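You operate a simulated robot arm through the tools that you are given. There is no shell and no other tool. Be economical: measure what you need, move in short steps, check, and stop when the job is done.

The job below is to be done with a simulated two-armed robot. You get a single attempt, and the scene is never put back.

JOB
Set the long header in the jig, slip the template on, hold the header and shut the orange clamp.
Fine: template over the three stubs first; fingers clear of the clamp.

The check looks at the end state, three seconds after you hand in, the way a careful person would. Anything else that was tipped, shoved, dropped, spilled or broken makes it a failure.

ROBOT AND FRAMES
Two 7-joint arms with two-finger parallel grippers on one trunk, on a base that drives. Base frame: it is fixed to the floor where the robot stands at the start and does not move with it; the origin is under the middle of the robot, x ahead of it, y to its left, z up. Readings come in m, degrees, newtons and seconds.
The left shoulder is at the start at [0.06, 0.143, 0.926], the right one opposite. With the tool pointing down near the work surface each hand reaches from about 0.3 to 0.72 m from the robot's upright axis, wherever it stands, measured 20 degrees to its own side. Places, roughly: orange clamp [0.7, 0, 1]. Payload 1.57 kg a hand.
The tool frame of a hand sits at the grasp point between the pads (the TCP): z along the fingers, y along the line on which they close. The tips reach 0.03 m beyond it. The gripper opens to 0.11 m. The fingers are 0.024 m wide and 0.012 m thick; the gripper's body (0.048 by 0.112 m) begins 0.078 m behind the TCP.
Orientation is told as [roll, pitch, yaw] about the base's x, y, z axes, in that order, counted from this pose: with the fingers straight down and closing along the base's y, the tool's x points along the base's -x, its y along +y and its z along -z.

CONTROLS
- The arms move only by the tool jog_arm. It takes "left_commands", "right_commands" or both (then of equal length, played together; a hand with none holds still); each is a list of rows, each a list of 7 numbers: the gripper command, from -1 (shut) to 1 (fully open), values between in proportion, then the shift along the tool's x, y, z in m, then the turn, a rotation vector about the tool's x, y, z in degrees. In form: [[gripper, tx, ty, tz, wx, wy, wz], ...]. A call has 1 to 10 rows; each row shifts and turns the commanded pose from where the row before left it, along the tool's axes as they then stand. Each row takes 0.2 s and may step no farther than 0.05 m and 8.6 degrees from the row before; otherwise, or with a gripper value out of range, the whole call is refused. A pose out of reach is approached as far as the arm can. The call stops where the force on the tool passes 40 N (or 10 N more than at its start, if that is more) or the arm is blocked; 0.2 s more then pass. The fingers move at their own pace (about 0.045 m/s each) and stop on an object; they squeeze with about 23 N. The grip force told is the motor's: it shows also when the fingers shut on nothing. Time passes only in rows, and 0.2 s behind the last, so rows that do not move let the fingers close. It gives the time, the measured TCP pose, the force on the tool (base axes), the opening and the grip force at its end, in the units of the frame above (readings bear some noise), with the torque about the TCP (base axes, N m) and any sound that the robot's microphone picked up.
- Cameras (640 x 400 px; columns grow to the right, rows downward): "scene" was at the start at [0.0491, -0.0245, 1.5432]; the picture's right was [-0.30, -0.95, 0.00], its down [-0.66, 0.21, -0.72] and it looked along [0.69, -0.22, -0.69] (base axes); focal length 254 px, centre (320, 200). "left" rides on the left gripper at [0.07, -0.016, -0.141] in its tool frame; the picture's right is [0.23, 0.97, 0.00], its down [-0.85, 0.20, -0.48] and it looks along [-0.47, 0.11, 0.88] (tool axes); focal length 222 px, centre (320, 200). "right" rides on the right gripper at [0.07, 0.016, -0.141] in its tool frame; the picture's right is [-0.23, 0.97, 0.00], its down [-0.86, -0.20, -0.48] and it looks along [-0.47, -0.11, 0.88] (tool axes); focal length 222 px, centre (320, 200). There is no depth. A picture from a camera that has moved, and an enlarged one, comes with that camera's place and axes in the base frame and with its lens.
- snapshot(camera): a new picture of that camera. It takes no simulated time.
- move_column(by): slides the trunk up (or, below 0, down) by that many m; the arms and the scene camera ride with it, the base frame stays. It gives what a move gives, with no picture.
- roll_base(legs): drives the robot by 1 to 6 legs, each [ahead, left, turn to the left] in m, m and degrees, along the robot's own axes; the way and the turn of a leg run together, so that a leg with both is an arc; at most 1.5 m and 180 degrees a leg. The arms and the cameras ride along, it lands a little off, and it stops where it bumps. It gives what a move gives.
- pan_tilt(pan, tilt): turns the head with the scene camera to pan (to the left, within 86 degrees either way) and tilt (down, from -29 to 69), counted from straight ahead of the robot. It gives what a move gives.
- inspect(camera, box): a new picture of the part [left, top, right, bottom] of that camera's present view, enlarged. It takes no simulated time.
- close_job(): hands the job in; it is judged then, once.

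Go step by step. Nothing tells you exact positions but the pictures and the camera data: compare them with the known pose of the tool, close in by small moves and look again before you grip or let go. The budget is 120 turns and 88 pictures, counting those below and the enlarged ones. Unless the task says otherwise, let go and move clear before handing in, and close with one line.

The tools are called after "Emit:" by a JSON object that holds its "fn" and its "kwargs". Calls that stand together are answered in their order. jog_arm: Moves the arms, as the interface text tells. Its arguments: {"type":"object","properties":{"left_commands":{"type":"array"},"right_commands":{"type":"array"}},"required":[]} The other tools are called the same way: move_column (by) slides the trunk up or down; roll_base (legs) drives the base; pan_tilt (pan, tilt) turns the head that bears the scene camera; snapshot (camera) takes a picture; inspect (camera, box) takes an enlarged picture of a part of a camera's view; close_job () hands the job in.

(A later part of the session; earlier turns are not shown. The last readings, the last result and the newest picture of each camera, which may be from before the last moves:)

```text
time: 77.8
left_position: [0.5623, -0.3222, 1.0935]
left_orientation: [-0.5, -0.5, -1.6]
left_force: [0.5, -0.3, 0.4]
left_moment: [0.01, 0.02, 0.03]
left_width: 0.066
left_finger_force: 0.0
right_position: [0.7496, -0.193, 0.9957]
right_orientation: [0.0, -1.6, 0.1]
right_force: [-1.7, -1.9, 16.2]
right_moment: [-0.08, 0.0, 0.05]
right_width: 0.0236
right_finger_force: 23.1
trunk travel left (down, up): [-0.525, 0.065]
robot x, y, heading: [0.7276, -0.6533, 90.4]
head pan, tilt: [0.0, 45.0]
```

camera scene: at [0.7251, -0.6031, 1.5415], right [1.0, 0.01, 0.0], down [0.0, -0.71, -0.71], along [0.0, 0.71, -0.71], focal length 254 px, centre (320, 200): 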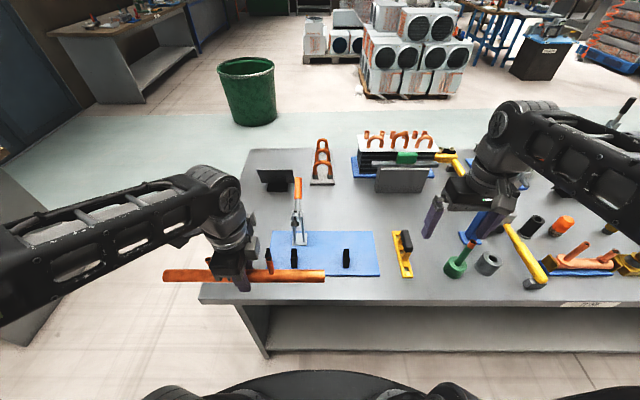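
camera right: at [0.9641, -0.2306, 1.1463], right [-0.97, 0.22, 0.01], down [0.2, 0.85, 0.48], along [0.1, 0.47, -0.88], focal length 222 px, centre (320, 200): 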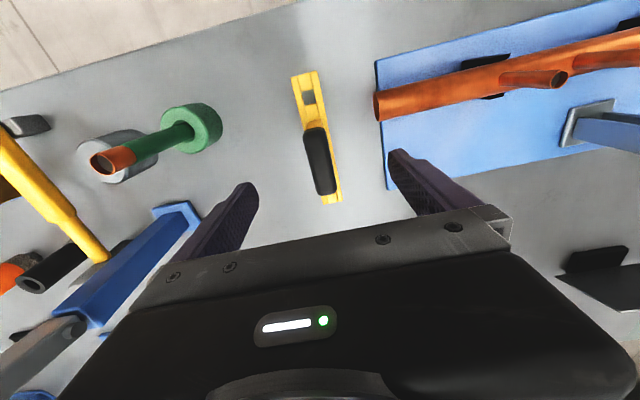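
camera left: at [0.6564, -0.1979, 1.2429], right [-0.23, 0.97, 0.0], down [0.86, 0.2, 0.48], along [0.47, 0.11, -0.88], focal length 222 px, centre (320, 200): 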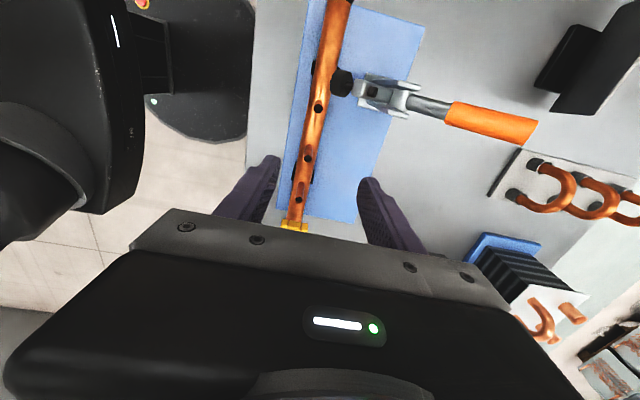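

Template is seated on the pipe (16 N up). I'll relax, release the handle, and rise.

Emit:
{"fn": "jog_arm", "kwargs": {"right_commands": [[-1, 0, 0, -0.001, 0, 0, 0], [-0.3, 0, 0, 0, 0, 0, 0], [0.09, 0, 0, 0, 0, 0, 0], [0.09, 0, 0, 0, 0, 0, 0], [0.09, 0, 0, 0, 0, 0, 0], [0.09, 0, 0, -0.03, 0, 0, 0], [0.09, 0, 0, -0.04, 0, 0, 0], [0.09, 0, 0, -0.03, 0, 0, 0], [0.09, 0, 0, 0, 0, 0, 0]]}}

Emit:
{"fn": "jog_arm", "kwargs": {"right_commands": [[0.09, -0.045, 0, 0, 0, 1.6, 0], [0.09, -0.05, 0, 0, 0, 0, 0], [0.09, -0.05, 0, 0, 0, 0, 0], [0.09, 0, 0, 0.05, 0, 0, 0], [0.09, 0, 0, 0.05, 0, 0, 0], [0.09, 0, 0, 0, 0, 0, 0]]}}

Emit:
{"fn": "inspect", "kwargs": {"camera": "scene", "box": [240, 180, 420, 290]}}

```text
time: 79.8
left_position: [0.5617, -0.3194, 1.093]
left_orientation: [-0.5, -0.4, -1.6]
left_force: [-0.3, -0.8, 0.4]
left_moment: [0.01, 0.01, 0.0]
left_width: 0.0662
left_finger_force: 0.1
right_position: [0.7483, -0.1924, 1.0938]
right_orientation: [-0.1, -1.6, 0.1]
right_force: [0.3, 0.3, 0.1]
right_moment: [-0.01, -0.04, 0.01]
right_width: 0.0598
right_finger_force: 0.0
trunk travel left (down, up): [-0.525, 0.065]
robot x, y, heading: [0.7257, -0.6547, 90.2]
head pan, tilt: [0.0, 45.0]
```

```text
time: 81.2
left_position: [0.5621, -0.3216, 1.0933]
left_orientation: [-0.5, -0.5, -1.6]
left_force: [-0.6, -0.7, -0.2]
left_moment: [0.01, 0.0, 0.02]
left_width: 0.0659
left_finger_force: 0.2
right_position: [0.8917, -0.1932, 0.9967]
right_orientation: [-0.2, 0.0, 0.1]
right_force: [-0.6, -0.1, 0.3]
right_moment: [0.02, 0.0, -0.01]
right_width: 0.0603
right_finger_force: 0.0
trunk travel left (down, up): [-0.525, 0.065]
robot x, y, heading: [0.7289, -0.6592, 90.5]
head pan, tilt: [0.0, 45.0]
```

```text
3.56 times, centred on (330, 235) of scene
camera zoom: at [0.7248, -0.6034, 1.5416], right [1.0, 0.01, 0.0], down [0.0, -0.71, -0.71], along [0.0, 0.71, -0.71], focal length 902 px, centre (284, 76)
```

zoom: 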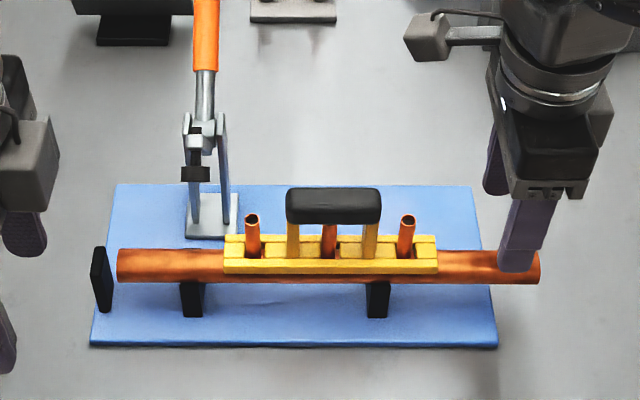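

The template is on over all three stubs. I'll now grip the header's free end with the right hand at x≈0.892.

Emit:
{"fn": "jog_arm", "kwargs": {"right_commands": [[0.09, 0, 0.0005, 0.04, 0, 0, 0], [0.09, 0, 0, 0.042, 0, 0, 0], [0.09, 0, 0, 0, 0, 0, 0], [-0.3, 0, 0, 0, 0, 0, 0], [-1, 0, 0, 0, 0, 0, 0], [-1, 0, 0, 0, 0, 0, 0], [-1, 0, 0, 0, 0, 0, 0], [-1, 0, 0, 0, 0, 0, 0]]}}

```text
time: 83.0
left_position: [0.5614, -0.3188, 1.0935]
left_orientation: [-0.7, -0.4, -1.7]
left_force: [0.0, 0.1, -0.8]
left_moment: [0.0, -0.01, 0.0]
left_width: 0.0661
left_finger_force: 0.0
right_position: [0.8914, -0.1931, 0.9142]
right_orientation: [-0.2, 0.0, 0.1]
right_force: [0.5, 1.7, 0.6]
right_moment: [0.02, -0.11, -0.07]
right_width: 0.0258
right_finger_force: 23.0
trunk travel left (down, up): [-0.525, 0.065]
robot x, y, heading: [0.7258, -0.6575, 90.2]
head pan, tilt: [0.0, 45.0]
```

Held. I'll slide the header and template together back toward the stop, watching the force.

Emit:
{"fn": "jog_arm", "kwargs": {"right_commands": [[-1, 0.003, 0, 0, 0, 0, 0], [-1, 0.003, 0, 0, 0, 0, 0], [-1, 0.003, 0, 0, 0, 0, 0], [-1, 0, 0, 0, 0, 0, 0]]}}

Emit:
{"fn": "inspect", "kwargs": {"camera": "scene", "box": [250, 200, 330, 260]}}

```text
time: 84.0
left_position: [0.5614, -0.3208, 1.0931]
left_orientation: [-0.7, -0.4, -1.6]
left_force: [-0.9, 0.0, 0.3]
left_moment: [-0.01, 0.0, 0.01]
left_width: 0.0661
left_finger_force: 0.1
right_position: [0.8829, -0.1936, 0.9142]
right_orientation: [-0.1, 0.0, 0.2]
right_force: [1.7, -1.0, 0.3]
right_moment: [0.02, -0.14, 0.01]
right_width: 0.0256
right_finger_force: 23.1
trunk travel left (down, up): [-0.525, 0.065]
robot x, y, heading: [0.7267, -0.658, 90.6]
head pan, tilt: [0.0, 45.0]
```

```text
6.67 times, centred on (290, 230) of scene
camera zoom: at [0.7253, -0.6033, 1.5416], right [1.0, 0.01, 0.0], down [0.0, -0.71, -0.71], along [0.0, 0.71, -0.71], focal length 1691 px, centre (520, 0)
```

zoom: 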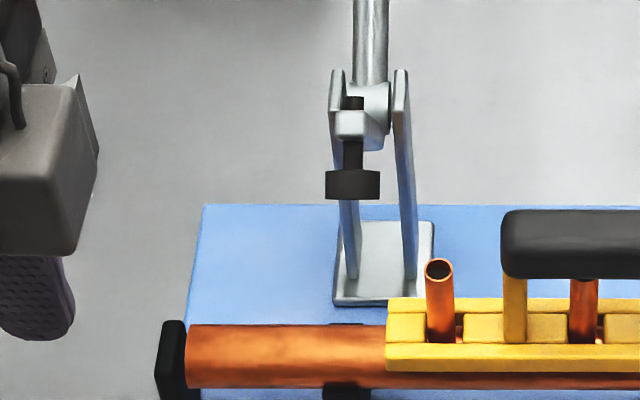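

Gap to the stop is now about 4 mm and the template's end is right at the pad's edge (x≈0.669). I'll finish the slide to the stop and then check clearances.

Emit:
{"fn": "jog_arm", "kwargs": {"right_commands": [[-1, 0.002, 0, 0, 0, 0, 0], [-1, 0.002, 0, 0, 0, 0, 0], [-1, 0.001, 0, 0, 0, 0, 0], [-1, 0, 0, 0, 0, 0, 0]]}}

Emit:
{"fn": "inspect", "kwargs": {"camera": "scene", "box": [250, 200, 330, 260]}}

```text
time: 85.0
left_position: [0.5623, -0.3207, 1.0945]
left_orientation: [-0.5, -0.3, -1.6]
left_force: [-0.2, 0.0, -0.6]
left_moment: [-0.03, -0.01, -0.03]
left_width: 0.0661
left_finger_force: 0.0
right_position: [0.8795, -0.1917, 0.9148]
right_orientation: [-0.1, -0.1, 0.0]
right_force: [7.3, 1.9, 3.9]
right_moment: [0.01, -0.03, -0.04]
right_width: 0.0256
right_finger_force: 23.0
trunk travel left (down, up): [-0.525, 0.065]
robot x, y, heading: [0.7236, -0.6585, 90.5]
head pan, tilt: [0.0, 45.0]
```

```text
6.67 times, centred on (290, 230) of scene
camera zoom: at [0.726, -0.6031, 1.5416], right [1.0, 0.01, 0.0], down [0.0, -0.71, -0.71], along [0.0, 0.71, -0.71], focal length 1691 px, centre (520, 0)
```

zoom: 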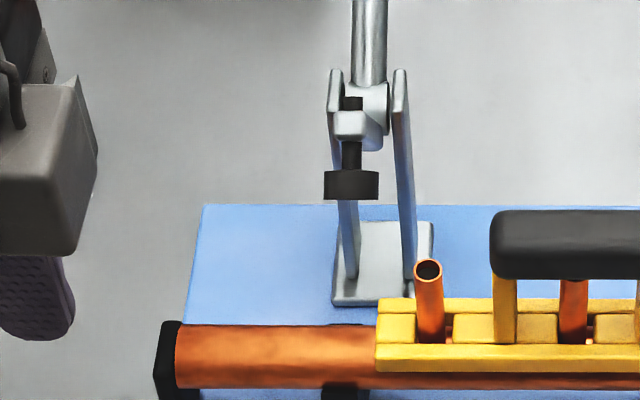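

The header is on the stop (7 N), with the template still over the stubs. The clamp handle runs from (0.657, -0.066, 1.009) up to its tip at (0.657, -0.025, 1.058). The left hand should take it near the tip with fingers closing along x and tilted forward, then swing it up and back toward me, so I'll turn the left hand first.

Emit:
{"fn": "jog_arm", "kwargs": {"left_commands": [[-0.1, 0, 0, 0, 0, 0, -8.5], [-0.1, 0, 0, 0, 0, 0, -8.5], [-0.1, 0, 0, 0, 0, 0, -8.5], [-0.1, 0, 0, 0, 0, 0, -8.5], [-0.1, 0, 0, 0, 0, 0, -8.5], [-0.1, 0, 0, 0, 0, 0, -8.5], [-0.1, 0, 0, 0, 0, 0, -8.5], [-0.1, 0, 0, 0, 0, 0, -8.5], [-0.1, 0, 0, 0, 0, 0, -8.5], [-0.1, 0, 0, 0, 0, 0, -8.5]]}}

Emit:
{"fn": "jog_arm", "kwargs": {"left_commands": [[-0.1, 0, 0, 0, 0, 0, -6.6], [-0.1, 0, 0, 0, 0, -8.4, 0], [-0.1, 0, 0, 0, 0, -8.4, 0], [-0.1, 0, 0, 0, 0, -8.4, 0], [-0.1, 0, 0, 0, 0, 0, 0]]}}

```text
time: 87.2
left_position: [0.5613, -0.3214, 1.0943]
left_orientation: [-0.4, 0.6, 83.4]
left_force: [0.9, 0.6, 0.4]
left_moment: [0.04, 0.03, -0.03]
left_width: 0.0494
left_finger_force: 0.0
right_position: [0.8801, -0.1927, 0.9148]
right_orientation: [-0.1, 0.1, 0.1]
right_force: [11.9, 6.9, 10.7]
right_moment: [0.03, -0.12, -0.01]
right_width: 0.0257
right_finger_force: 23.1
trunk travel left (down, up): [-0.525, 0.065]
robot x, y, heading: [0.7248, -0.6528, 90.4]
head pan, tilt: [0.0, 45.0]
```

```text
time: 88.4
left_position: [0.5606, -0.3209, 1.0933]
left_orientation: [-0.2, -24.7, 90.0]
left_force: [0.3, 1.5, 0.9]
left_moment: [0.0, 0.0, -0.05]
left_width: 0.0496
left_finger_force: 0.1
right_position: [0.8789, -0.1923, 0.9146]
right_orientation: [-0.3, -0.1, 0.1]
right_force: [9.8, 7.9, 5.6]
right_moment: [-0.02, 0.15, -0.08]
right_width: 0.0256
right_finger_force: 22.7
trunk travel left (down, up): [-0.525, 0.065]
robot x, y, heading: [0.7274, -0.6547, 90.2]
head pan, tilt: [0.0, 45.0]
```

Left hand is set at yaw 90° and tilted 25° forward. I'll move it to a standoff above the handle tip.

Emit:
{"fn": "jog_arm", "kwargs": {"left_commands": [[-0.1, -0.0402, -0.0161, 0.0119, 0, 0, 0], [-0.1, -0.0402, -0.0161, 0.0119, 0, 0, 0], [-0.1, -0.0402, -0.0161, 0.0119, 0, 0, 0], [-0.1, -0.0402, -0.0161, 0.0119, 0, 0, 0], [-0.1, -0.0402, -0.0161, 0.0119, 0, 0, 0], [-0.1, -0.0402, -0.0161, 0.0119, 0, 0, 0], [-0.1, 0, 0, 0, 0, 0, 0]]}}

Emit:
{"fn": "snapshot", "kwargs": {"camera": "left"}}

Emit:
{"fn": "inspect", "kwargs": {"camera": "scene", "box": [220, 140, 400, 260]}}

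```text
time: 90.0
left_position: [0.6585, -0.0712, 1.1277]
left_orientation: [-0.3, -24.6, 90.0]
left_force: [0.0, 0.0, 0.0]
left_moment: [-0.01, -0.05, -0.03]
left_width: 0.0494
left_finger_force: 0.0
right_position: [0.8794, -0.1923, 0.9146]
right_orientation: [-0.2, 0.0, 0.1]
right_force: [8.6, 4.5, 4.6]
right_moment: [-0.01, 0.02, -0.12]
right_width: 0.0257
right_finger_force: 23.8
trunk travel left (down, up): [-0.525, 0.065]
robot x, y, heading: [0.7258, -0.6537, 90.3]
head pan, tilt: [0.0, 45.0]
```

```text
26 pictures are left
camera left: at [0.675, -0.1932, 1.2272], right [-0.97, -0.21, -0.1], down [-0.2, 0.58, 0.79], along [-0.11, 0.79, -0.61], focal length 222 px, centre (320, 200)
```

left: 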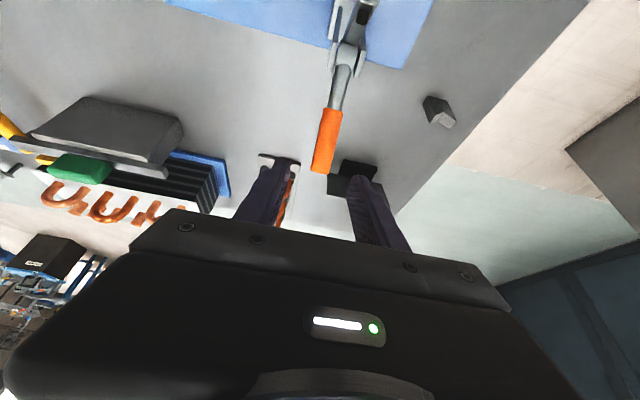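

```text
3.33 times, centred on (310, 200) of scene
camera zoom: at [0.726, -0.6027, 1.5415], right [1.0, 0.01, 0.0], down [0.0, -0.71, -0.71], along [0.0, 0.71, -0.71], focal length 846 px, centre (353, 200)
```

zoom: 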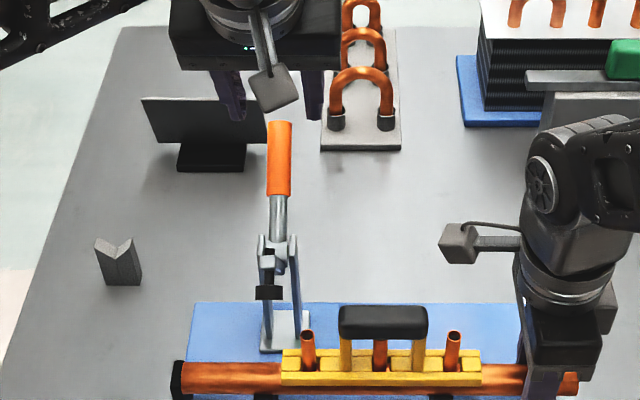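

Handle tip confirmed at (0.655, -0.025, 1.06). I'll advance along the fingers to straddle it, then grip.

Emit:
{"fn": "jog_arm", "kwargs": {"left_commands": [[-0.1, 0.0005, 0.0015, 0.03, 0, 0, 0], [-0.1, 0.0005, 0.0015, 0.03, 0, 0, 0], [-0.1, 0.0005, 0, 0.029, 0, 0, 0], [-0.1, 0, 0, 0, 0, 0, 0]]}}

Emit:
{"fn": "inspect", "kwargs": {"camera": "left", "box": [200, 60, 440, 250]}}

```text
time: 91.0
left_position: [0.6551, -0.035, 1.0492]
left_orientation: [-0.4, -24.6, 90.2]
left_force: [0.0, -0.1, 0.5]
left_moment: [0.0, -0.01, 0.0]
left_width: 0.0494
left_finger_force: 0.0
right_position: [0.8789, -0.193, 0.9139]
right_orientation: [-0.2, 0.0, 0.1]
right_force: [7.4, 4.7, 2.8]
right_moment: [0.06, 0.07, -0.04]
right_width: 0.0257
right_finger_force: 23.4
trunk travel left (down, up): [-0.525, 0.065]
robot x, y, heading: [0.723, -0.6544, 90.4]
head pan, tilt: [0.0, 45.0]
```

```text
2.11 times, centred on (320, 155) of left
camera zoom: at [0.67, -0.1568, 1.1485], right [-0.97, -0.21, -0.1], down [-0.2, 0.58, 0.79], along [-0.11, 0.79, -0.61], focal length 468 px, centre (320, 295)
```

zoom: 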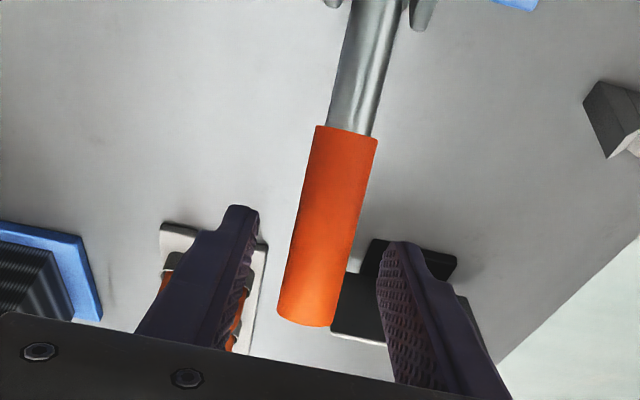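

The handle is between the pads. Closing on it.

Emit:
{"fn": "jog_arm", "kwargs": {"left_commands": [[-1, 0, 0, 0, 0, 0, 0], [-1, 0, 0, 0, 0, 0, 0], [-1, 0, 0, 0, 0, 0, 0], [-1, 0, 0, 0, 0, 0, 0]]}}

Emit:
{"fn": "inspect", "kwargs": {"camera": "left", "box": [200, 60, 440, 250]}}

```text
time: 92.0
left_position: [0.6547, -0.036, 1.0496]
left_orientation: [-0.4, -24.7, 90.1]
left_force: [5.7, -0.1, -1.2]
left_moment: [0.03, -0.05, -0.11]
left_width: 0.0215
left_finger_force: 34.4
right_position: [0.8787, -0.192, 0.9141]
right_orientation: [-0.2, 0.0, 0.1]
right_force: [3.4, 3.8, 1.9]
right_moment: [0.03, -0.47, -0.07]
right_width: 0.0255
right_finger_force: 22.8
trunk travel left (down, up): [-0.525, 0.065]
robot x, y, heading: [0.7262, -0.6542, 90.4]
head pan, tilt: [0.0, 45.0]
```

```text
2.11 times, centred on (320, 155) of left
camera zoom: at [0.6707, -0.1569, 1.1488], right [-0.97, -0.21, -0.1], down [-0.2, 0.58, 0.79], along [-0.1, 0.79, -0.61], focal length 468 px, centre (320, 295)
```

zoom: 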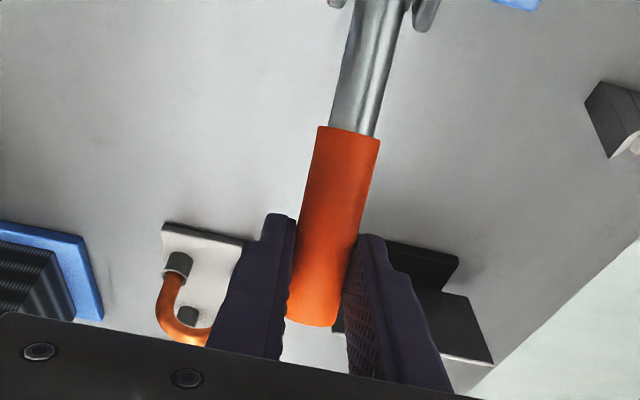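

The handle is gripped. With the pivot at about (-0.115, 0.989) and radius 0.10, I'll swing it the first 20° along its arc and check the forces.

Emit:
{"fn": "jog_arm", "kwargs": {"left_commands": [[-1, 0.0025, 0, -0.008, 0, 0, 0], [-1, 0.0025, 0, -0.0081, 0, 0, 0], [-1, 0.004, 0, -0.0078, 0, 0, 0], [-1, 0.004, 0, -0.0077, 0, 0, 0], [-1, 0, 0, 0, 0, 0, 0]]}}

Emit:
{"fn": "inspect", "kwargs": {"camera": "scene", "box": [220, 140, 400, 260]}}

```text
time: 93.2
left_position: [0.6546, -0.0613, 1.073]
left_orientation: [-0.5, -24.9, 90.2]
left_force: [8.6, 13.9, 4.3]
left_moment: [1.04, 0.01, -0.18]
left_width: 0.0214
left_finger_force: 34.2
right_position: [0.88, -0.1922, 0.9134]
right_orientation: [-0.2, 0.0, 0.1]
right_force: [-0.4, -2.5, 5.2]
right_moment: [0.04, 0.09, 0.09]
right_width: 0.0256
right_finger_force: 22.4
trunk travel left (down, up): [-0.525, 0.065]
robot x, y, heading: [0.7264, -0.6536, 90.5]
head pan, tilt: [0.0, 45.0]
```

```text
3.33 times, centred on (310, 200) of scene
camera zoom: at [0.7264, -0.6021, 1.5416], right [1.0, 0.01, 0.0], down [0.0, -0.71, -0.71], along [-0.01, 0.71, -0.71], focal length 846 px, centre (353, 200)
```

zoom: 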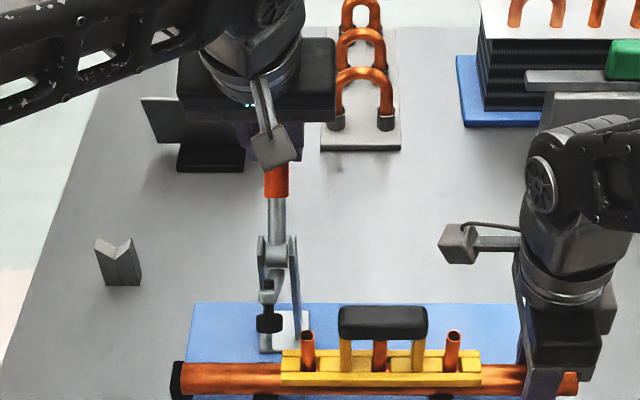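

The arm follows the handle and the pad is coming down. I'll continue 15° more.

Emit:
{"fn": "jog_arm", "kwargs": {"left_commands": [[-1, 0.0053, 0, -0.007, 0, 0, 0], [-1, 0.0053, 0, -0.0069, 0, 0, 0], [-1, 0.0064, 0, -0.0059, 0, 0, 0], [-1, 0, 0, 0, 0, 0, 0]]}}

Emit:
{"fn": "inspect", "kwargs": {"camera": "scene", "box": [250, 190, 350, 260]}}

```text
time: 94.2
left_position: [0.6545, -0.0853, 1.083]
left_orientation: [-0.4, -24.6, 90.2]
left_force: [9.7, 11.0, -0.3]
left_moment: [1.04, -0.18, -0.14]
left_width: 0.0215
left_finger_force: 34.7
right_position: [0.8795, -0.1934, 0.9146]
right_orientation: [-0.1, 0.1, 0.1]
right_force: [-1.8, -2.2, 5.0]
right_moment: [0.0, 0.1, 0.06]
right_width: 0.0257
right_finger_force: 23.3
trunk travel left (down, up): [-0.525, 0.065]
robot x, y, heading: [0.7261, -0.6558, 90.3]
head pan, tilt: [0.0, 45.0]
```

```text
5.71 times, centred on (300, 225) of scene
camera zoom: at [0.7264, -0.6023, 1.5415], right [1.0, 0.01, 0.0], down [0.0, -0.71, -0.71], along [-0.01, 0.71, -0.71], focal length 1450 px, centre (434, 57)
```

zoom: 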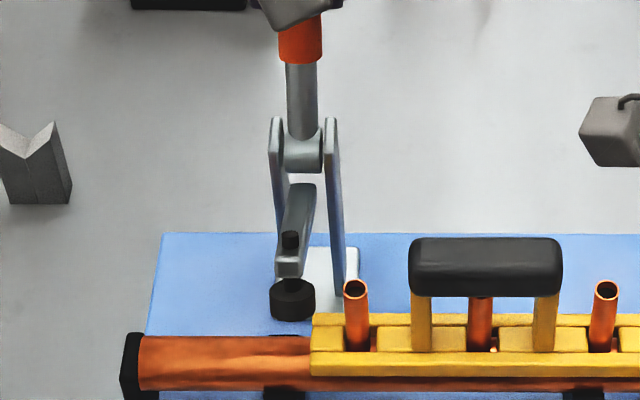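

The pad is about to land, and its rim overlaps the template's end by about 2 mm. I'll ease the header and template 3.5 mm along +x with the holding hand so the pad lands on bare pipe.

Emit:
{"fn": "jog_arm", "kwargs": {"right_commands": [[-1, -0.002, 0, 0, 0, 0, 0], [-1, -0.002, 0, 0, 0, 0, 0], [-1, 0, 0, 0, 0, 0, 0]]}}

Emit:
{"fn": "inspect", "kwargs": {"camera": "scene", "box": [250, 190, 350, 260]}}

```text
time: 95.0
left_position: [0.6556, -0.0852, 1.0819]
left_orientation: [-0.4, -24.6, 90.1]
left_force: [12.1, 9.3, -0.7]
left_moment: [0.94, -0.13, -0.23]
left_width: 0.0214
left_finger_force: 34.5
right_position: [0.8837, -0.193, 0.9138]
right_orientation: [-0.2, 0.0, 0.2]
right_force: [-3.9, -5.2, 3.1]
right_moment: [0.0, 0.21, 0.2]
right_width: 0.0256
right_finger_force: 23.0
trunk travel left (down, up): [-0.525, 0.065]
robot x, y, heading: [0.7248, -0.6559, 90.6]
head pan, tilt: [0.0, 45.0]
```

```text
5.71 times, centred on (300, 225) of scene
camera zoom: at [0.7263, -0.6027, 1.5415], right [1.0, 0.01, 0.0], down [0.0, -0.71, -0.71], along [0.0, 0.71, -0.71], focal length 1450 px, centre (434, 57)
```

zoom: 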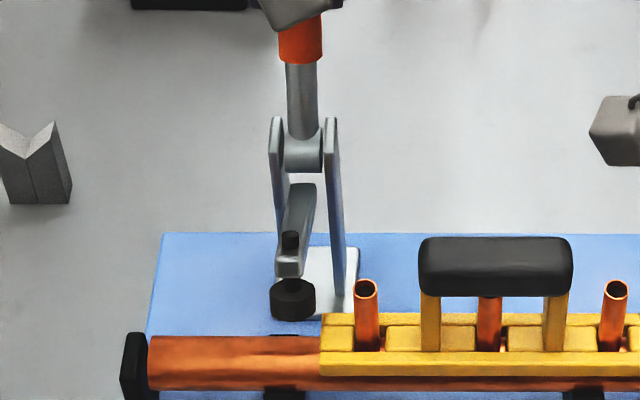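

The pad now clears the template's end. Continuing the swing.

Emit:
{"fn": "jog_arm", "kwargs": {"left_commands": [[-1, 0.0047, 0, -0.0046, 0, 0, 0], [-1, 0.0049, 0, -0.0043, 0, 0, 0], [-1, 0.005, 0, -0.004, 0, 0, 0], [-1, 0.005, 0, -0.0036, 0, 0, 0], [-1, 0, 0, 0, 0, 0, 0]]}}

Emit:
{"fn": "inspect", "kwargs": {"camera": "scene", "box": [250, 190, 350, 260]}}

```text
time: 96.2
left_position: [0.6556, -0.1099, 1.0895]
left_orientation: [-0.5, -24.8, 90.2]
left_force: [9.4, 9.8, 2.6]
left_moment: [1.1, -0.19, -0.15]
left_width: 0.0214
left_finger_force: 35.1
right_position: [0.8842, -0.1921, 0.9138]
right_orientation: [-0.2, 0.0, 0.1]
right_force: [-1.6, -6.2, -0.6]
right_moment: [-0.02, -0.08, 0.24]
right_width: 0.0256
right_finger_force: 23.0
trunk travel left (down, up): [-0.525, 0.065]
robot x, y, heading: [0.7208, -0.6556, 90.5]
head pan, tilt: [0.0, 45.0]
```

```text
5.71 times, centred on (300, 225) of scene
camera zoom: at [0.7263, -0.6027, 1.5416], right [1.0, 0.01, 0.0], down [0.0, -0.71, -0.71], along [0.0, 0.71, -0.71], focal length 1450 px, centre (434, 57)
```

zoom: 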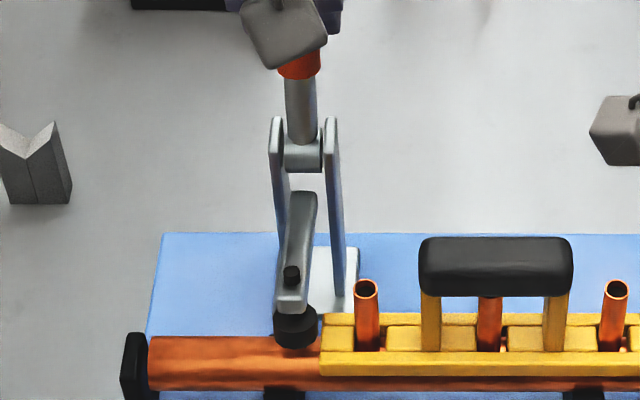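

Pad is just above the pipe and clear of the template. A few more degrees.

Emit:
{"fn": "jog_arm", "kwargs": {"left_commands": [[-1, 0.0053, 0, -0.0024, 0, 0, 0], [-1, 0.0053, 0, -0.0022, 0, 0, 0], [-1, 0.0054, 0, -0.002, 0, 0, 0], [-1, 0, 0, 0, 0, 0, 0]]}}

```text
time: 97.2
left_position: [0.6545, -0.1271, 1.0911]
left_orientation: [-0.5, -24.9, 90.2]
left_force: [10.2, 8.2, 12.4]
left_moment: [1.25, -0.22, -0.19]
left_width: 0.0215
left_finger_force: 34.3
right_position: [0.8845, -0.192, 0.9145]
right_orientation: [-0.1, 0.0, 0.1]
right_force: [-2.7, -3.8, -0.9]
right_moment: [0.01, -0.52, 0.24]
right_width: 0.0256
right_finger_force: 22.9
trunk travel left (down, up): [-0.525, 0.065]
robot x, y, heading: [0.7277, -0.6573, 90.3]
head pan, tilt: [0.0, 45.0]
```

Emit:
{"fn": "jog_arm", "kwargs": {"left_commands": [[-1, 0.0055, 0, -0.0018, 0, 0, 0], [-1, 0.0056, 0, -0.0013, 0, 0, 0], [-1, 0.0057, 0, -0.001, 0, 0, 0], [-1, 0, 0, 0, 0, 0, 0]]}}

Emit:
{"fn": "inspect", "kwargs": {"camera": "scene", "box": [250, 190, 350, 260]}}

```text
time: 98.2
left_position: [0.653, -0.1448, 1.0856]
left_orientation: [-0.3, -24.4, 90.2]
left_force: [0.3, -0.2, 0.5]
left_moment: [0.0, 0.04, -0.02]
left_width: 0.0
left_finger_force: 21.5
right_position: [0.8842, -0.1915, 0.9134]
right_orientation: [-0.1, 0.0, 0.1]
right_force: [5.3, 0.0, 0.2]
right_moment: [0.07, -0.37, 0.14]
right_width: 0.0256
right_finger_force: 23.0
trunk travel left (down, up): [-0.525, 0.065]
robot x, y, heading: [0.723, -0.6538, 90.7]
head pan, tilt: [0.0, 45.0]
```

```text
5.71 times, centred on (300, 225) of scene
camera zoom: at [0.7257, -0.6032, 1.5415], right [1.0, 0.01, 0.0], down [0.0, -0.71, -0.71], along [0.0, 0.71, -0.71], focal length 1450 px, centre (434, 57)
```

zoom: 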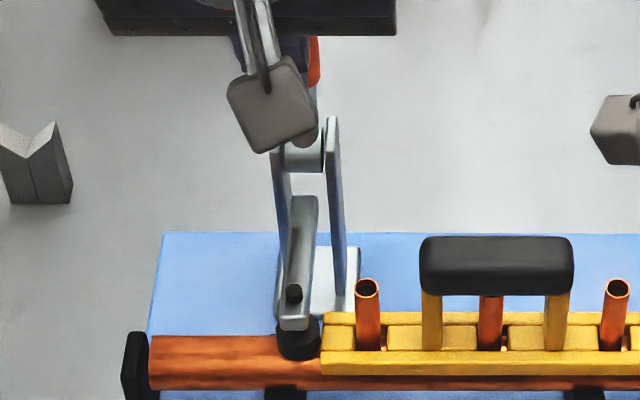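

The handle slipped from the fingers near the end of the stroke, with the pad apparently on the pipe. I'll lift the left hand clear and look at the clamp.

Emit:
{"fn": "jog_arm", "kwargs": {"left_commands": [[-1, -0.0167, 0, -0.0363, 0, 0, 0], [-1, -0.0167, 0, -0.0363, 0, 0, 0], [-1, 0, 0, 0, 0, 0, 0]]}}

Emit:
{"fn": "snapshot", "kwargs": {"camera": "left"}}

Emit:
{"fn": "inspect", "kwargs": {"camera": "scene", "box": [240, 170, 360, 260]}}

```text
time: 99.0
left_position: [0.653, -0.1474, 1.1649]
left_orientation: [-0.4, -24.6, 90.0]
left_force: [0.7, 0.1, -0.5]
left_moment: [0.01, -0.01, -0.02]
left_width: 0.0
left_finger_force: 21.4
right_position: [0.884, -0.1921, 0.9142]
right_orientation: [-0.2, 0.1, 0.1]
right_force: [6.7, -0.2, 0.8]
right_moment: [-0.02, -0.37, 0.03]
right_width: 0.0257
right_finger_force: 23.3
trunk travel left (down, up): [-0.525, 0.065]
robot x, y, heading: [0.7266, -0.6581, 90.3]
head pan, tilt: [0.0, 45.0]
```

```text
17 pictures are left
camera left: at [0.668, -0.2684, 1.2652], right [-0.97, -0.21, -0.1], down [-0.2, 0.58, 0.79], along [-0.1, 0.79, -0.61], focal length 222 px, centre (320, 200)
```

left: 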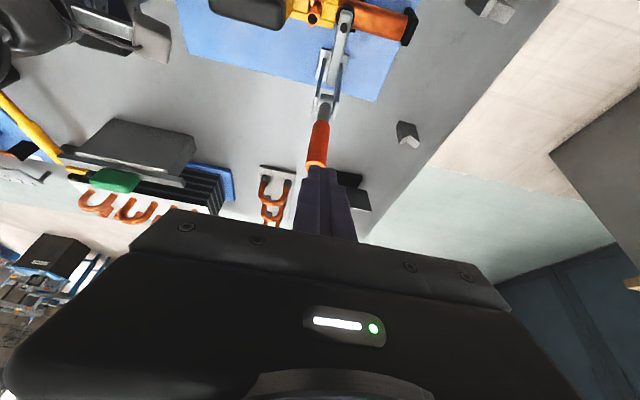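

```text
4.44 times, centred on (300, 215) of scene
camera zoom: at [0.7259, -0.6029, 1.5415], right [1.0, 0.01, 0.0], down [0.0, -0.71, -0.71], along [0.0, 0.71, -0.71], focal length 1128 px, centre (409, 133)
```

zoom: 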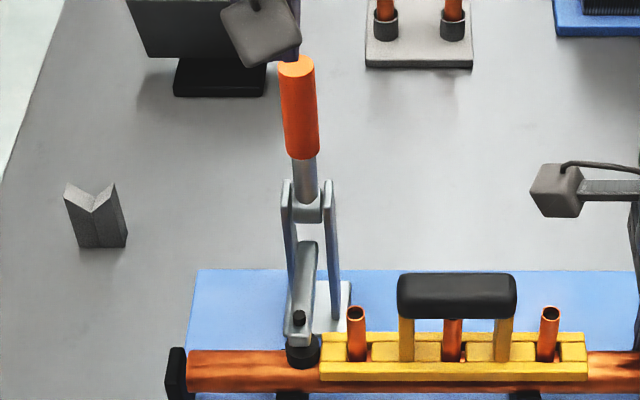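

The pad rests on the pipe next to the template and the handle is nearly upright, but nothing shows it has snapped home. I'll take the closed fingers over to the far side of the handle tip and push it firmly toward me.

Emit:
{"fn": "jog_arm", "kwargs": {"left_commands": [[-1, 0.005, -0.002, 0.011, 0, 0, 0], [-1, -0.0409, 0, 0.0188, 0, 0, 0], [-1, -0.0409, 0, 0.0188, 0, 0, 0], [-1, 0, 0, 0, 0, 0, 0]]}}

Emit:
{"fn": "inspect", "kwargs": {"camera": "left", "box": [220, 40, 420, 240]}}

```text
time: 100.0
left_position: [0.6564, -0.056, 1.1526]
left_orientation: [-0.5, -24.8, 90.1]
left_force: [0.0, -0.6, -0.5]
left_moment: [-0.02, 0.01, -0.02]
left_width: 0.0001
left_finger_force: 21.4
right_position: [0.8829, -0.1913, 0.9137]
right_orientation: [-0.1, 0.1, 0.2]
right_force: [5.9, -1.8, 0.1]
right_moment: [0.06, -0.12, 0.13]
right_width: 0.0256
right_finger_force: 23.0
trunk travel left (down, up): [-0.525, 0.065]
robot x, y, heading: [0.7256, -0.6575, 90.6]
head pan, tilt: [0.0, 45.0]
```

```text
2.00 times, centred on (320, 140) of left
camera zoom: at [0.6722, -0.1775, 1.2523], right [-0.97, -0.21, -0.1], down [-0.2, 0.58, 0.79], along [-0.11, 0.79, -0.6], focal length 444 px, centre (320, 320)
```

zoom: 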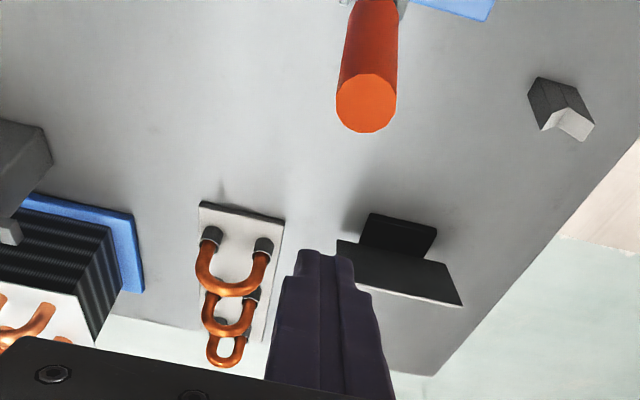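

Handle tip is at about (0.655, -0.10, 1.095), and the fingers are now beyond it. I'll lower, then push toward -y.

Emit:
{"fn": "jog_arm", "kwargs": {"left_commands": [[-1, 0.0121, 0.001, 0.0263, 0, 0, 0], [-1, 0.0121, 0, 0.0263, 0, 0, 0], [-1, 0, 0, 0, 0, 0, 0]]}}

Emit:
{"fn": "jog_arm", "kwargs": {"left_commands": [[-1, 0.0136, 0, -0.0063, 0, 0, 0], [-1, 0.0091, 0, -0.0042, 0, 0, 0], [-1, 0.0045, 0, -0.0021, 0, 0, 0], [-1, 0, 0, 0, 0, 0, 0]]}}

```text
time: 100.8
left_position: [0.6543, -0.0563, 1.0945]
left_orientation: [-0.4, -24.6, 90.1]
left_force: [0.4, 0.3, 0.5]
left_moment: [-0.03, -0.03, 0.0]
left_width: 0.0
left_finger_force: 21.5
right_position: [0.8834, -0.1923, 0.9134]
right_orientation: [-0.1, 0.0, 0.1]
right_force: [4.6, -1.1, 0.4]
right_moment: [0.03, -0.14, 0.03]
right_width: 0.0254
right_finger_force: 23.1
trunk travel left (down, up): [-0.525, 0.065]
robot x, y, heading: [0.7284, -0.6551, 90.4]
head pan, tilt: [0.0, 45.0]
```

```text
time: 101.8
left_position: [0.6534, -0.0834, 1.0965]
left_orientation: [-0.5, -24.8, 90.1]
left_force: [0.7, 22.7, 1.7]
left_moment: [-0.15, -0.02, 0.07]
left_width: 0.0
left_finger_force: 21.6
right_position: [0.8838, -0.1923, 0.9145]
right_orientation: [-0.3, 0.0, 0.0]
right_force: [4.1, -12.7, 9.6]
right_moment: [0.01, 0.54, 0.19]
right_width: 0.0256
right_finger_force: 22.5
trunk travel left (down, up): [-0.525, 0.065]
robot x, y, heading: [0.7223, -0.6557, 90.0]
head pan, tilt: [0.0, 45.0]
```

The push meets 23 N with the holding hand reacting, so the pad is loading the pipe. I'll push a little further to see if it snaps shut.

Emit:
{"fn": "jog_arm", "kwargs": {"left_commands": [[-1, 0.0027, 0, -0.0013, 0, 0, 0], [-1, 0.0027, 0, -0.0013, 0, 0, 0], [-1, 0, 0, 0, 0, 0, 0]]}}

Emit:
{"fn": "inspect", "kwargs": {"camera": "scene", "box": [240, 170, 360, 260]}}

```text
time: 102.3
left_position: [0.6535, -0.0819, 1.0991]
left_orientation: [-0.7, -25.4, 90.2]
left_force: [1.9, 13.5, 0.4]
left_moment: [-0.05, -0.02, 0.07]
left_width: 0.0
left_finger_force: 21.2
right_position: [0.8841, -0.1924, 0.9139]
right_orientation: [-0.4, -0.1, 0.1]
right_force: [-1.0, -1.5, 2.8]
right_moment: [0.11, -0.04, -0.01]
right_width: 0.0256
right_finger_force: 23.3
trunk travel left (down, up): [-0.525, 0.065]
robot x, y, heading: [0.7277, -0.655, 90.3]
head pan, tilt: [0.0, 45.0]
stopped in row 2 (left hand): the force on the tool passed its limit (the readings are from after the stop); the commanded pose is now the measured one
```

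```text
4.44 times, centred on (300, 215) of scene
camera zoom: at [0.7253, -0.6012, 1.5412], right [1.0, 0.01, 0.0], down [0.0, -0.71, -0.71], along [0.0, 0.71, -0.71], focal length 1128 px, centre (409, 133)
```

zoom: 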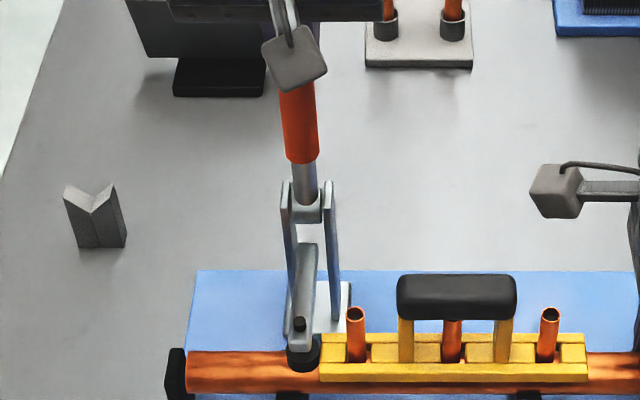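

The push exceeded 40 N with only slight further motion. I'll zoom on the pad and pipe contact.

Emit:
{"fn": "inspect", "kwargs": {"camera": "scene", "box": [275, 225, 335, 265]}}

```text
10.00 times, centred on (305, 245) of scene
camera zoom: at [0.7253, -0.6012, 1.5412], right [1.0, 0.01, 0.0], down [0.0, -0.71, -0.71], along [0.0, 0.71, -0.71], focal length 2537 px, centre (470, -250)
```

zoom: 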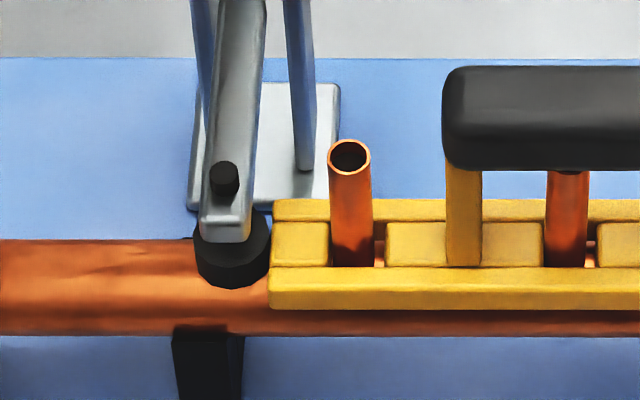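

The pad is flat on the pipe right beside the template. I'll back the left hand off a bit to see whether the clamp stays down by itself.

Emit:
{"fn": "jog_arm", "kwargs": {"left_commands": [[-1, -0.0272, 0, 0.0125, 0, 0, 0], [-1, -0.0121, 0, -0.0263, 0, 0, 0], [-1, -0.0121, 0, -0.0263, 0, 0, 0], [-1, 0, 0, 0, 0, 0, 0]]}}

Emit:
{"fn": "inspect", "kwargs": {"camera": "scene", "box": [240, 170, 360, 260]}}

```text
time: 103.3
left_position: [0.6545, -0.0554, 1.1544]
left_orientation: [-0.4, -25.1, 90.2]
left_force: [0.4, 0.3, 0.4]
left_moment: [0.0, 0.02, 0.01]
left_width: 0.0
left_finger_force: 21.7
right_position: [0.8832, -0.1932, 0.9149]
right_orientation: [-0.4, -0.1, 0.1]
right_force: [0.3, 3.1, -0.1]
right_moment: [0.05, -0.35, -0.22]
right_width: 0.0256
right_finger_force: 23.6
trunk travel left (down, up): [-0.525, 0.065]
robot x, y, heading: [0.7264, -0.6576, 90.4]
head pan, tilt: [0.0, 45.0]
```

```text
4.44 times, centred on (300, 215) of scene
camera zoom: at [0.7252, -0.6023, 1.5415], right [1.0, 0.01, 0.0], down [0.0, -0.71, -0.71], along [0.0, 0.71, -0.71], focal length 1128 px, centre (409, 133)
```

zoom: 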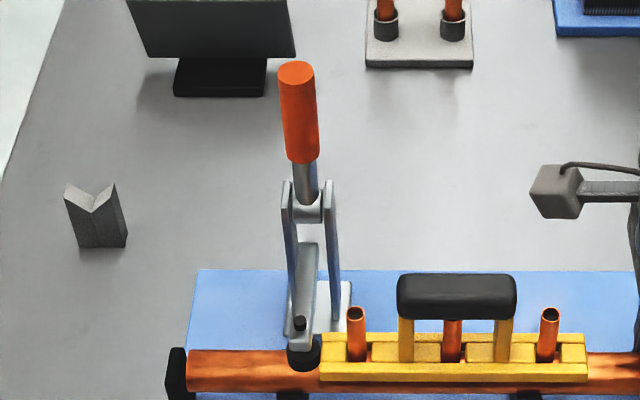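

The clamp stays put with the pad on the pipe. To be sure it is fully home, I'll give the handle one more firm push near its tip.

Emit:
{"fn": "jog_arm", "kwargs": {"left_commands": [[-1, 0.0121, 0, 0.0263, 0, 0, 0], [-1, 0.0121, 0, 0.0263, 0, 0, 0], [-1, 0.0182, 0, -0.0084, 0, 0, 0], [-1, 0.0082, 0, -0.0038, 0, 0, 0], [-1, 0.0027, 0, -0.0013, 0, 0, 0], [-1, 0, 0, 0, 0, 0, 0]]}}

Emit:
{"fn": "jog_arm", "kwargs": {"left_commands": [[-1, 0.0018, 0, -0.0008, 0, 0, 0], [-1, 0.0018, 0, -0.0008, 0, 0, 0], [-1, 0, 0, 0, 0, 0, 0]]}}

Emit:
{"fn": "jog_arm", "kwargs": {"left_commands": [[-1, 0.0018, 0, -0.0008, 0, 0, 0], [-1, 0.0018, 0, -0.0008, 0, 0, 0], [-1, 0, 0, 0, 0, 0, 0]]}}

```text
time: 104.7
left_position: [0.6534, -0.0836, 1.0986]
left_orientation: [-0.7, -25.5, 90.3]
left_force: [0.2, 27.9, 7.9]
left_moment: [-0.2, -0.03, 0.07]
left_width: 0.0001
left_finger_force: 21.9
right_position: [0.8838, -0.1917, 0.9133]
right_orientation: [-0.6, -0.1, 0.1]
right_force: [1.6, -7.8, 5.6]
right_moment: [0.02, 0.6, 0.19]
right_width: 0.0255
right_finger_force: 22.8
trunk travel left (down, up): [-0.525, 0.065]
robot x, y, heading: [0.7255, -0.654, 90.2]
head pan, tilt: [0.0, 45.0]
```

```text
time: 105.2
left_position: [0.6531, -0.083, 1.0997]
left_orientation: [-0.9, -25.9, 90.4]
left_force: [0.9, 14.2, 0.8]
left_moment: [-0.04, -0.02, 0.08]
left_width: 0.0
left_finger_force: 21.3
right_position: [0.8821, -0.193, 0.9143]
right_orientation: [-0.6, 0.0, 0.1]
right_force: [-0.4, -0.1, 0.7]
right_moment: [0.13, -0.09, -0.03]
right_width: 0.0255
right_finger_force: 23.5
trunk travel left (down, up): [-0.525, 0.065]
robot x, y, heading: [0.7242, -0.6544, 90.2]
head pan, tilt: [0.0, 45.0]
stopped in row 2 (left hand): the force on the tool passed its limit (the readings are from after the stop); the commanded pose is now the measured one
```

```text
time: 105.9
left_position: [0.6536, -0.084, 1.1008]
left_orientation: [-0.8, -26.4, 90.5]
left_force: [2.0, 13.5, 1.6]
left_moment: [-0.02, 0.02, 0.04]
left_width: 0.0
left_finger_force: 21.3
right_position: [0.8835, -0.1924, 0.9141]
right_orientation: [-0.8, -0.1, 0.0]
right_force: [-1.6, 2.2, -0.7]
right_moment: [0.23, -0.38, -0.08]
right_width: 0.0255
right_finger_force: 23.0
trunk travel left (down, up): [-0.525, 0.065]
robot x, y, heading: [0.723, -0.6552, 90.4]
head pan, tilt: [0.0, 45.0]
stopped in row 3 (left hand): the force on the tool passed its limit (the readings are from after the stop); the commanded pose is now the measured one
```

The handle hardly advances now, and the right hand's roll is creeping (-0.8°), meaning the pad is trying to roll the pipe. I'll look before doing anything else.

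Emit:
{"fn": "inspect", "kwargs": {"camera": "scene", "box": [270, 210, 350, 265]}}

Emit:
{"fn": "inspect", "kwargs": {"camera": "left", "box": [260, 0, 460, 200]}}

```text
7.27 times, centred on (310, 238) of scene
camera zoom: at [0.7254, -0.5996, 1.5412], right [1.0, 0.0, 0.0], down [0.0, -0.71, -0.71], along [0.0, 0.71, -0.71], focal length 1845 px, centre (393, -73)
```

zoom: 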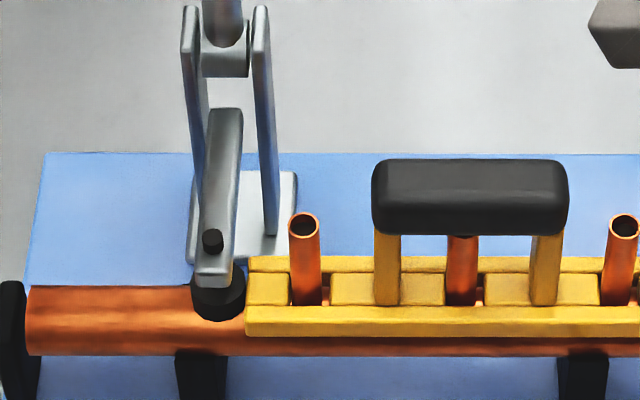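

```text
2.00 times, centred on (360, 100) of left
camera zoom: at [0.6687, -0.209, 1.1968], right [-0.97, -0.2, -0.12], down [-0.21, 0.55, 0.81], along [-0.1, 0.81, -0.58], focal length 444 px, centre (240, 400)
```

zoom: 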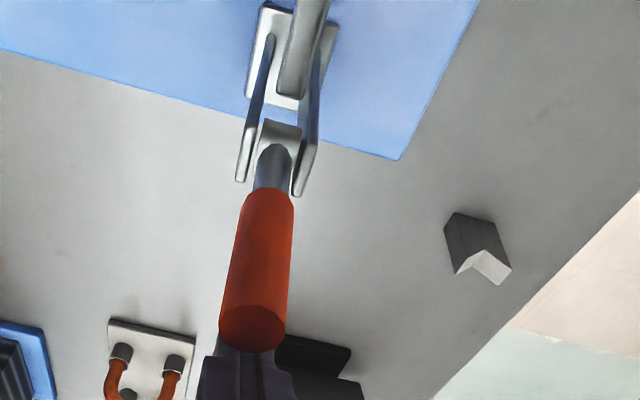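

I can't tell from above whether the pad is fully down or caught on the template's edge. I'll retract the left hand and turn it to view the pad from the -x side.

Emit:
{"fn": "jog_arm", "kwargs": {"left_commands": [[-1, -0.0272, 0, 0.0125, 0, 0, 0], [-1, -0.0121, 0, -0.0263, 0, 0, 0], [-1, -0.0121, 0, -0.0263, 0, 0, 0], [-1, 0.0378, 0.025, -0.0174, 0, 0, 0], [-1, 0.0378, 0.025, -0.0174, 0, 0, 0], [-1, 0.0378, 0.025, -0.0174, 0, 0, 0], [-1, 0.0378, 0.025, -0.0174, 0, 0, 0], [-1, 0.0378, 0.025, -0.0174, 0, 0, 0], [-1, 0.0378, 0.025, -0.0174, 0, 0, 0], [-1, 0, 0, 0, 0, 0, 0]]}}

Emit:
{"fn": "jog_arm", "kwargs": {"left_commands": [[-1, 0, 0, 0, 3.55, 0, 7.7], [-1, 0, 0, 0, 3.55, 0, 7.7], [-1, 0, 0, 0, 3.55, 0, 7.7], [-1, 0, 0, 0, 3.55, 0, 7.7], [-1, 0, 0, 0, 3.55, 0, 7.7], [-1, 0, 0, 0, 3.55, 0, 7.7], [-1, 0, 0, 0, 3.55, 0, 7.7], [-1, 0, 0, 0, 3.55, 0, 7.7], [-1, 0, 0, 0, 3.55, 0, 7.7], [-1, 0, 0, 0, 3.55, 0, 7.7]]}}

```text
time: 108.1
left_position: [0.5049, -0.3097, 1.1493]
left_orientation: [-0.9, -26.3, 90.4]
left_force: [0.6, 0.6, 0.7]
left_moment: [0.02, 0.01, -0.02]
left_width: 0.0
left_finger_force: 21.4
right_position: [0.883, -0.1938, 0.9149]
right_orientation: [-0.7, 0.1, 0.1]
right_force: [1.6, 11.2, 2.1]
right_moment: [0.12, 0.08, -0.35]
right_width: 0.0255
right_finger_force: 22.9
trunk travel left (down, up): [-0.525, 0.065]
robot x, y, heading: [0.7268, -0.6519, 90.6]
head pan, tilt: [0.0, 45.0]
```

```text
time: 110.3
left_position: [0.5065, -0.3033, 1.1392]
left_orientation: [1.5, -25.7, 7.4]
left_force: [-0.6, 0.2, 0.3]
left_moment: [0.02, -0.02, -0.01]
left_width: 0.0003
left_finger_force: 21.4
left hand out of reach, approached as far as the arm can: row 10
right_position: [0.8833, -0.1942, 0.914]
right_orientation: [-0.6, -0.2, 0.1]
right_force: [1.9, 13.5, 5.8]
right_moment: [0.19, 0.45, -0.32]
right_width: 0.0259
right_finger_force: 23.4
trunk travel left (down, up): [-0.525, 0.065]
robot x, y, heading: [0.7251, -0.6578, 90.2]
head pan, tilt: [0.0, 45.0]
```

Emit:
{"fn": "jog_arm", "kwargs": {"left_commands": [[-1, 0.017, 0.02, 0.036, 0, 0, 0], [-1, 0.017, 0.02, 0.036, 0, 0, 0], [-1, 0, 0.01, 0, 0, -8.4, 0], [-1, 0, 0, 0, 0, -8.4, 0], [-1, 0, 0, 0, 0, 0, 0]]}}

Emit:
{"fn": "snapshot", "kwargs": {"camera": "left"}}

```text
time: 111.5
left_position: [0.5018, -0.2527, 1.0619]
left_orientation: [1.9, -42.5, 4.0]
left_force: [-0.2, 0.3, 0.0]
left_moment: [-0.02, -0.04, 0.0]
left_width: 0.0001
left_finger_force: 21.4
right_position: [0.8834, -0.1941, 0.9147]
right_orientation: [-0.6, -0.1, 0.1]
right_force: [0.9, 10.8, 5.1]
right_moment: [0.14, 0.11, -0.46]
right_width: 0.0259
right_finger_force: 23.3
trunk travel left (down, up): [-0.525, 0.065]
robot x, y, heading: [0.7263, -0.6553, 90.1]
head pan, tilt: [0.0, 45.0]
```

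```text
9 pictures are left
camera left: at [0.357, -0.283, 1.1175], right [-0.26, 0.96, -0.13], down [0.29, 0.2, 0.94], along [0.92, 0.2, -0.33], focal length 222 px, centre (320, 200)
```

left: 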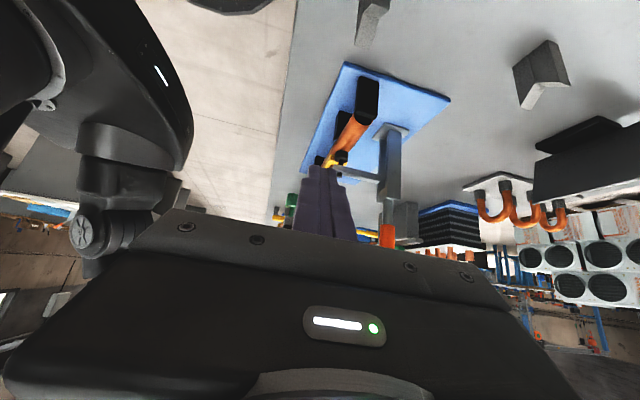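

Emit:
{"fn": "inspect", "kwargs": {"camera": "left", "box": [310, 70, 430, 260]}}

```text
2.11 times, centred on (370, 165) of left
camera zoom: at [0.357, -0.283, 1.1175], right [-0.26, 0.96, -0.13], down [0.29, 0.2, 0.94], along [0.92, 0.2, -0.33], focal length 468 px, centre (215, 274)
```

zoom: 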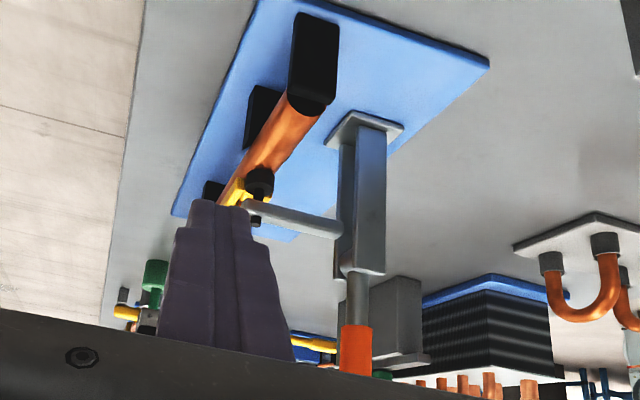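

From the side the handle is vertical, the arm horizontal and the spindle upright, with the pad flat on the pipe: the clamp is shut. I'll relax the right hand's side load, let go of the header and lift clear.

Emit:
{"fn": "jog_arm", "kwargs": {"right_commands": [[-1, 0, 0.001, 0, 0, 0, 0], [-0.4, 0, 0, 0, 0, 0, 0], [-0.2, 0, 0, 0, 0, 0, 0], [0.09, 0, 0, 0, 0, 0, 0], [0.09, 0, 0, 0, 0, 0, 0], [0.09, 0, 0, 0, 0, 0, 0], [0.09, 0, 0, -0.03, 0, 0, 0], [0.09, 0, 0, -0.04, 0, 0, 0], [0.09, 0, 0, -0.04, 0, 0, 0], [0.09, 0, 0, -0.03, 0, 0, 0]]}}

Emit:
{"fn": "inspect", "kwargs": {"camera": "scene", "box": [240, 170, 410, 280]}}

```text
time: 113.7
left_position: [0.5014, -0.253, 1.0611]
left_orientation: [2.0, -42.4, 3.9]
left_force: [-0.2, 0.2, 0.4]
left_moment: [0.05, -0.04, -0.02]
left_width: 0.0
left_finger_force: 21.0
right_position: [0.8841, -0.1925, 1.0561]
right_orientation: [-0.7, -0.1, 0.2]
right_force: [0.0, 0.0, -0.2]
right_moment: [-0.03, 0.0, 0.02]
right_width: 0.0599
right_finger_force: 0.1
trunk travel left (down, up): [-0.525, 0.065]
robot x, y, heading: [0.7262, -0.6516, 90.0]
head pan, tilt: [0.0, 45.0]
```

```text
3.64 times, centred on (325, 225) of scene
camera zoom: at [0.7251, -0.6025, 1.5415], right [1.0, 0.0, 0.0], down [0.0, -0.71, -0.71], along [0.0, 0.71, -0.71], focal length 923 px, centre (302, 109)
```

zoom: 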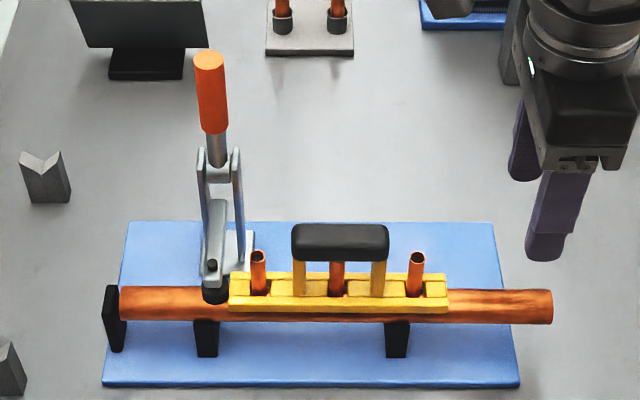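

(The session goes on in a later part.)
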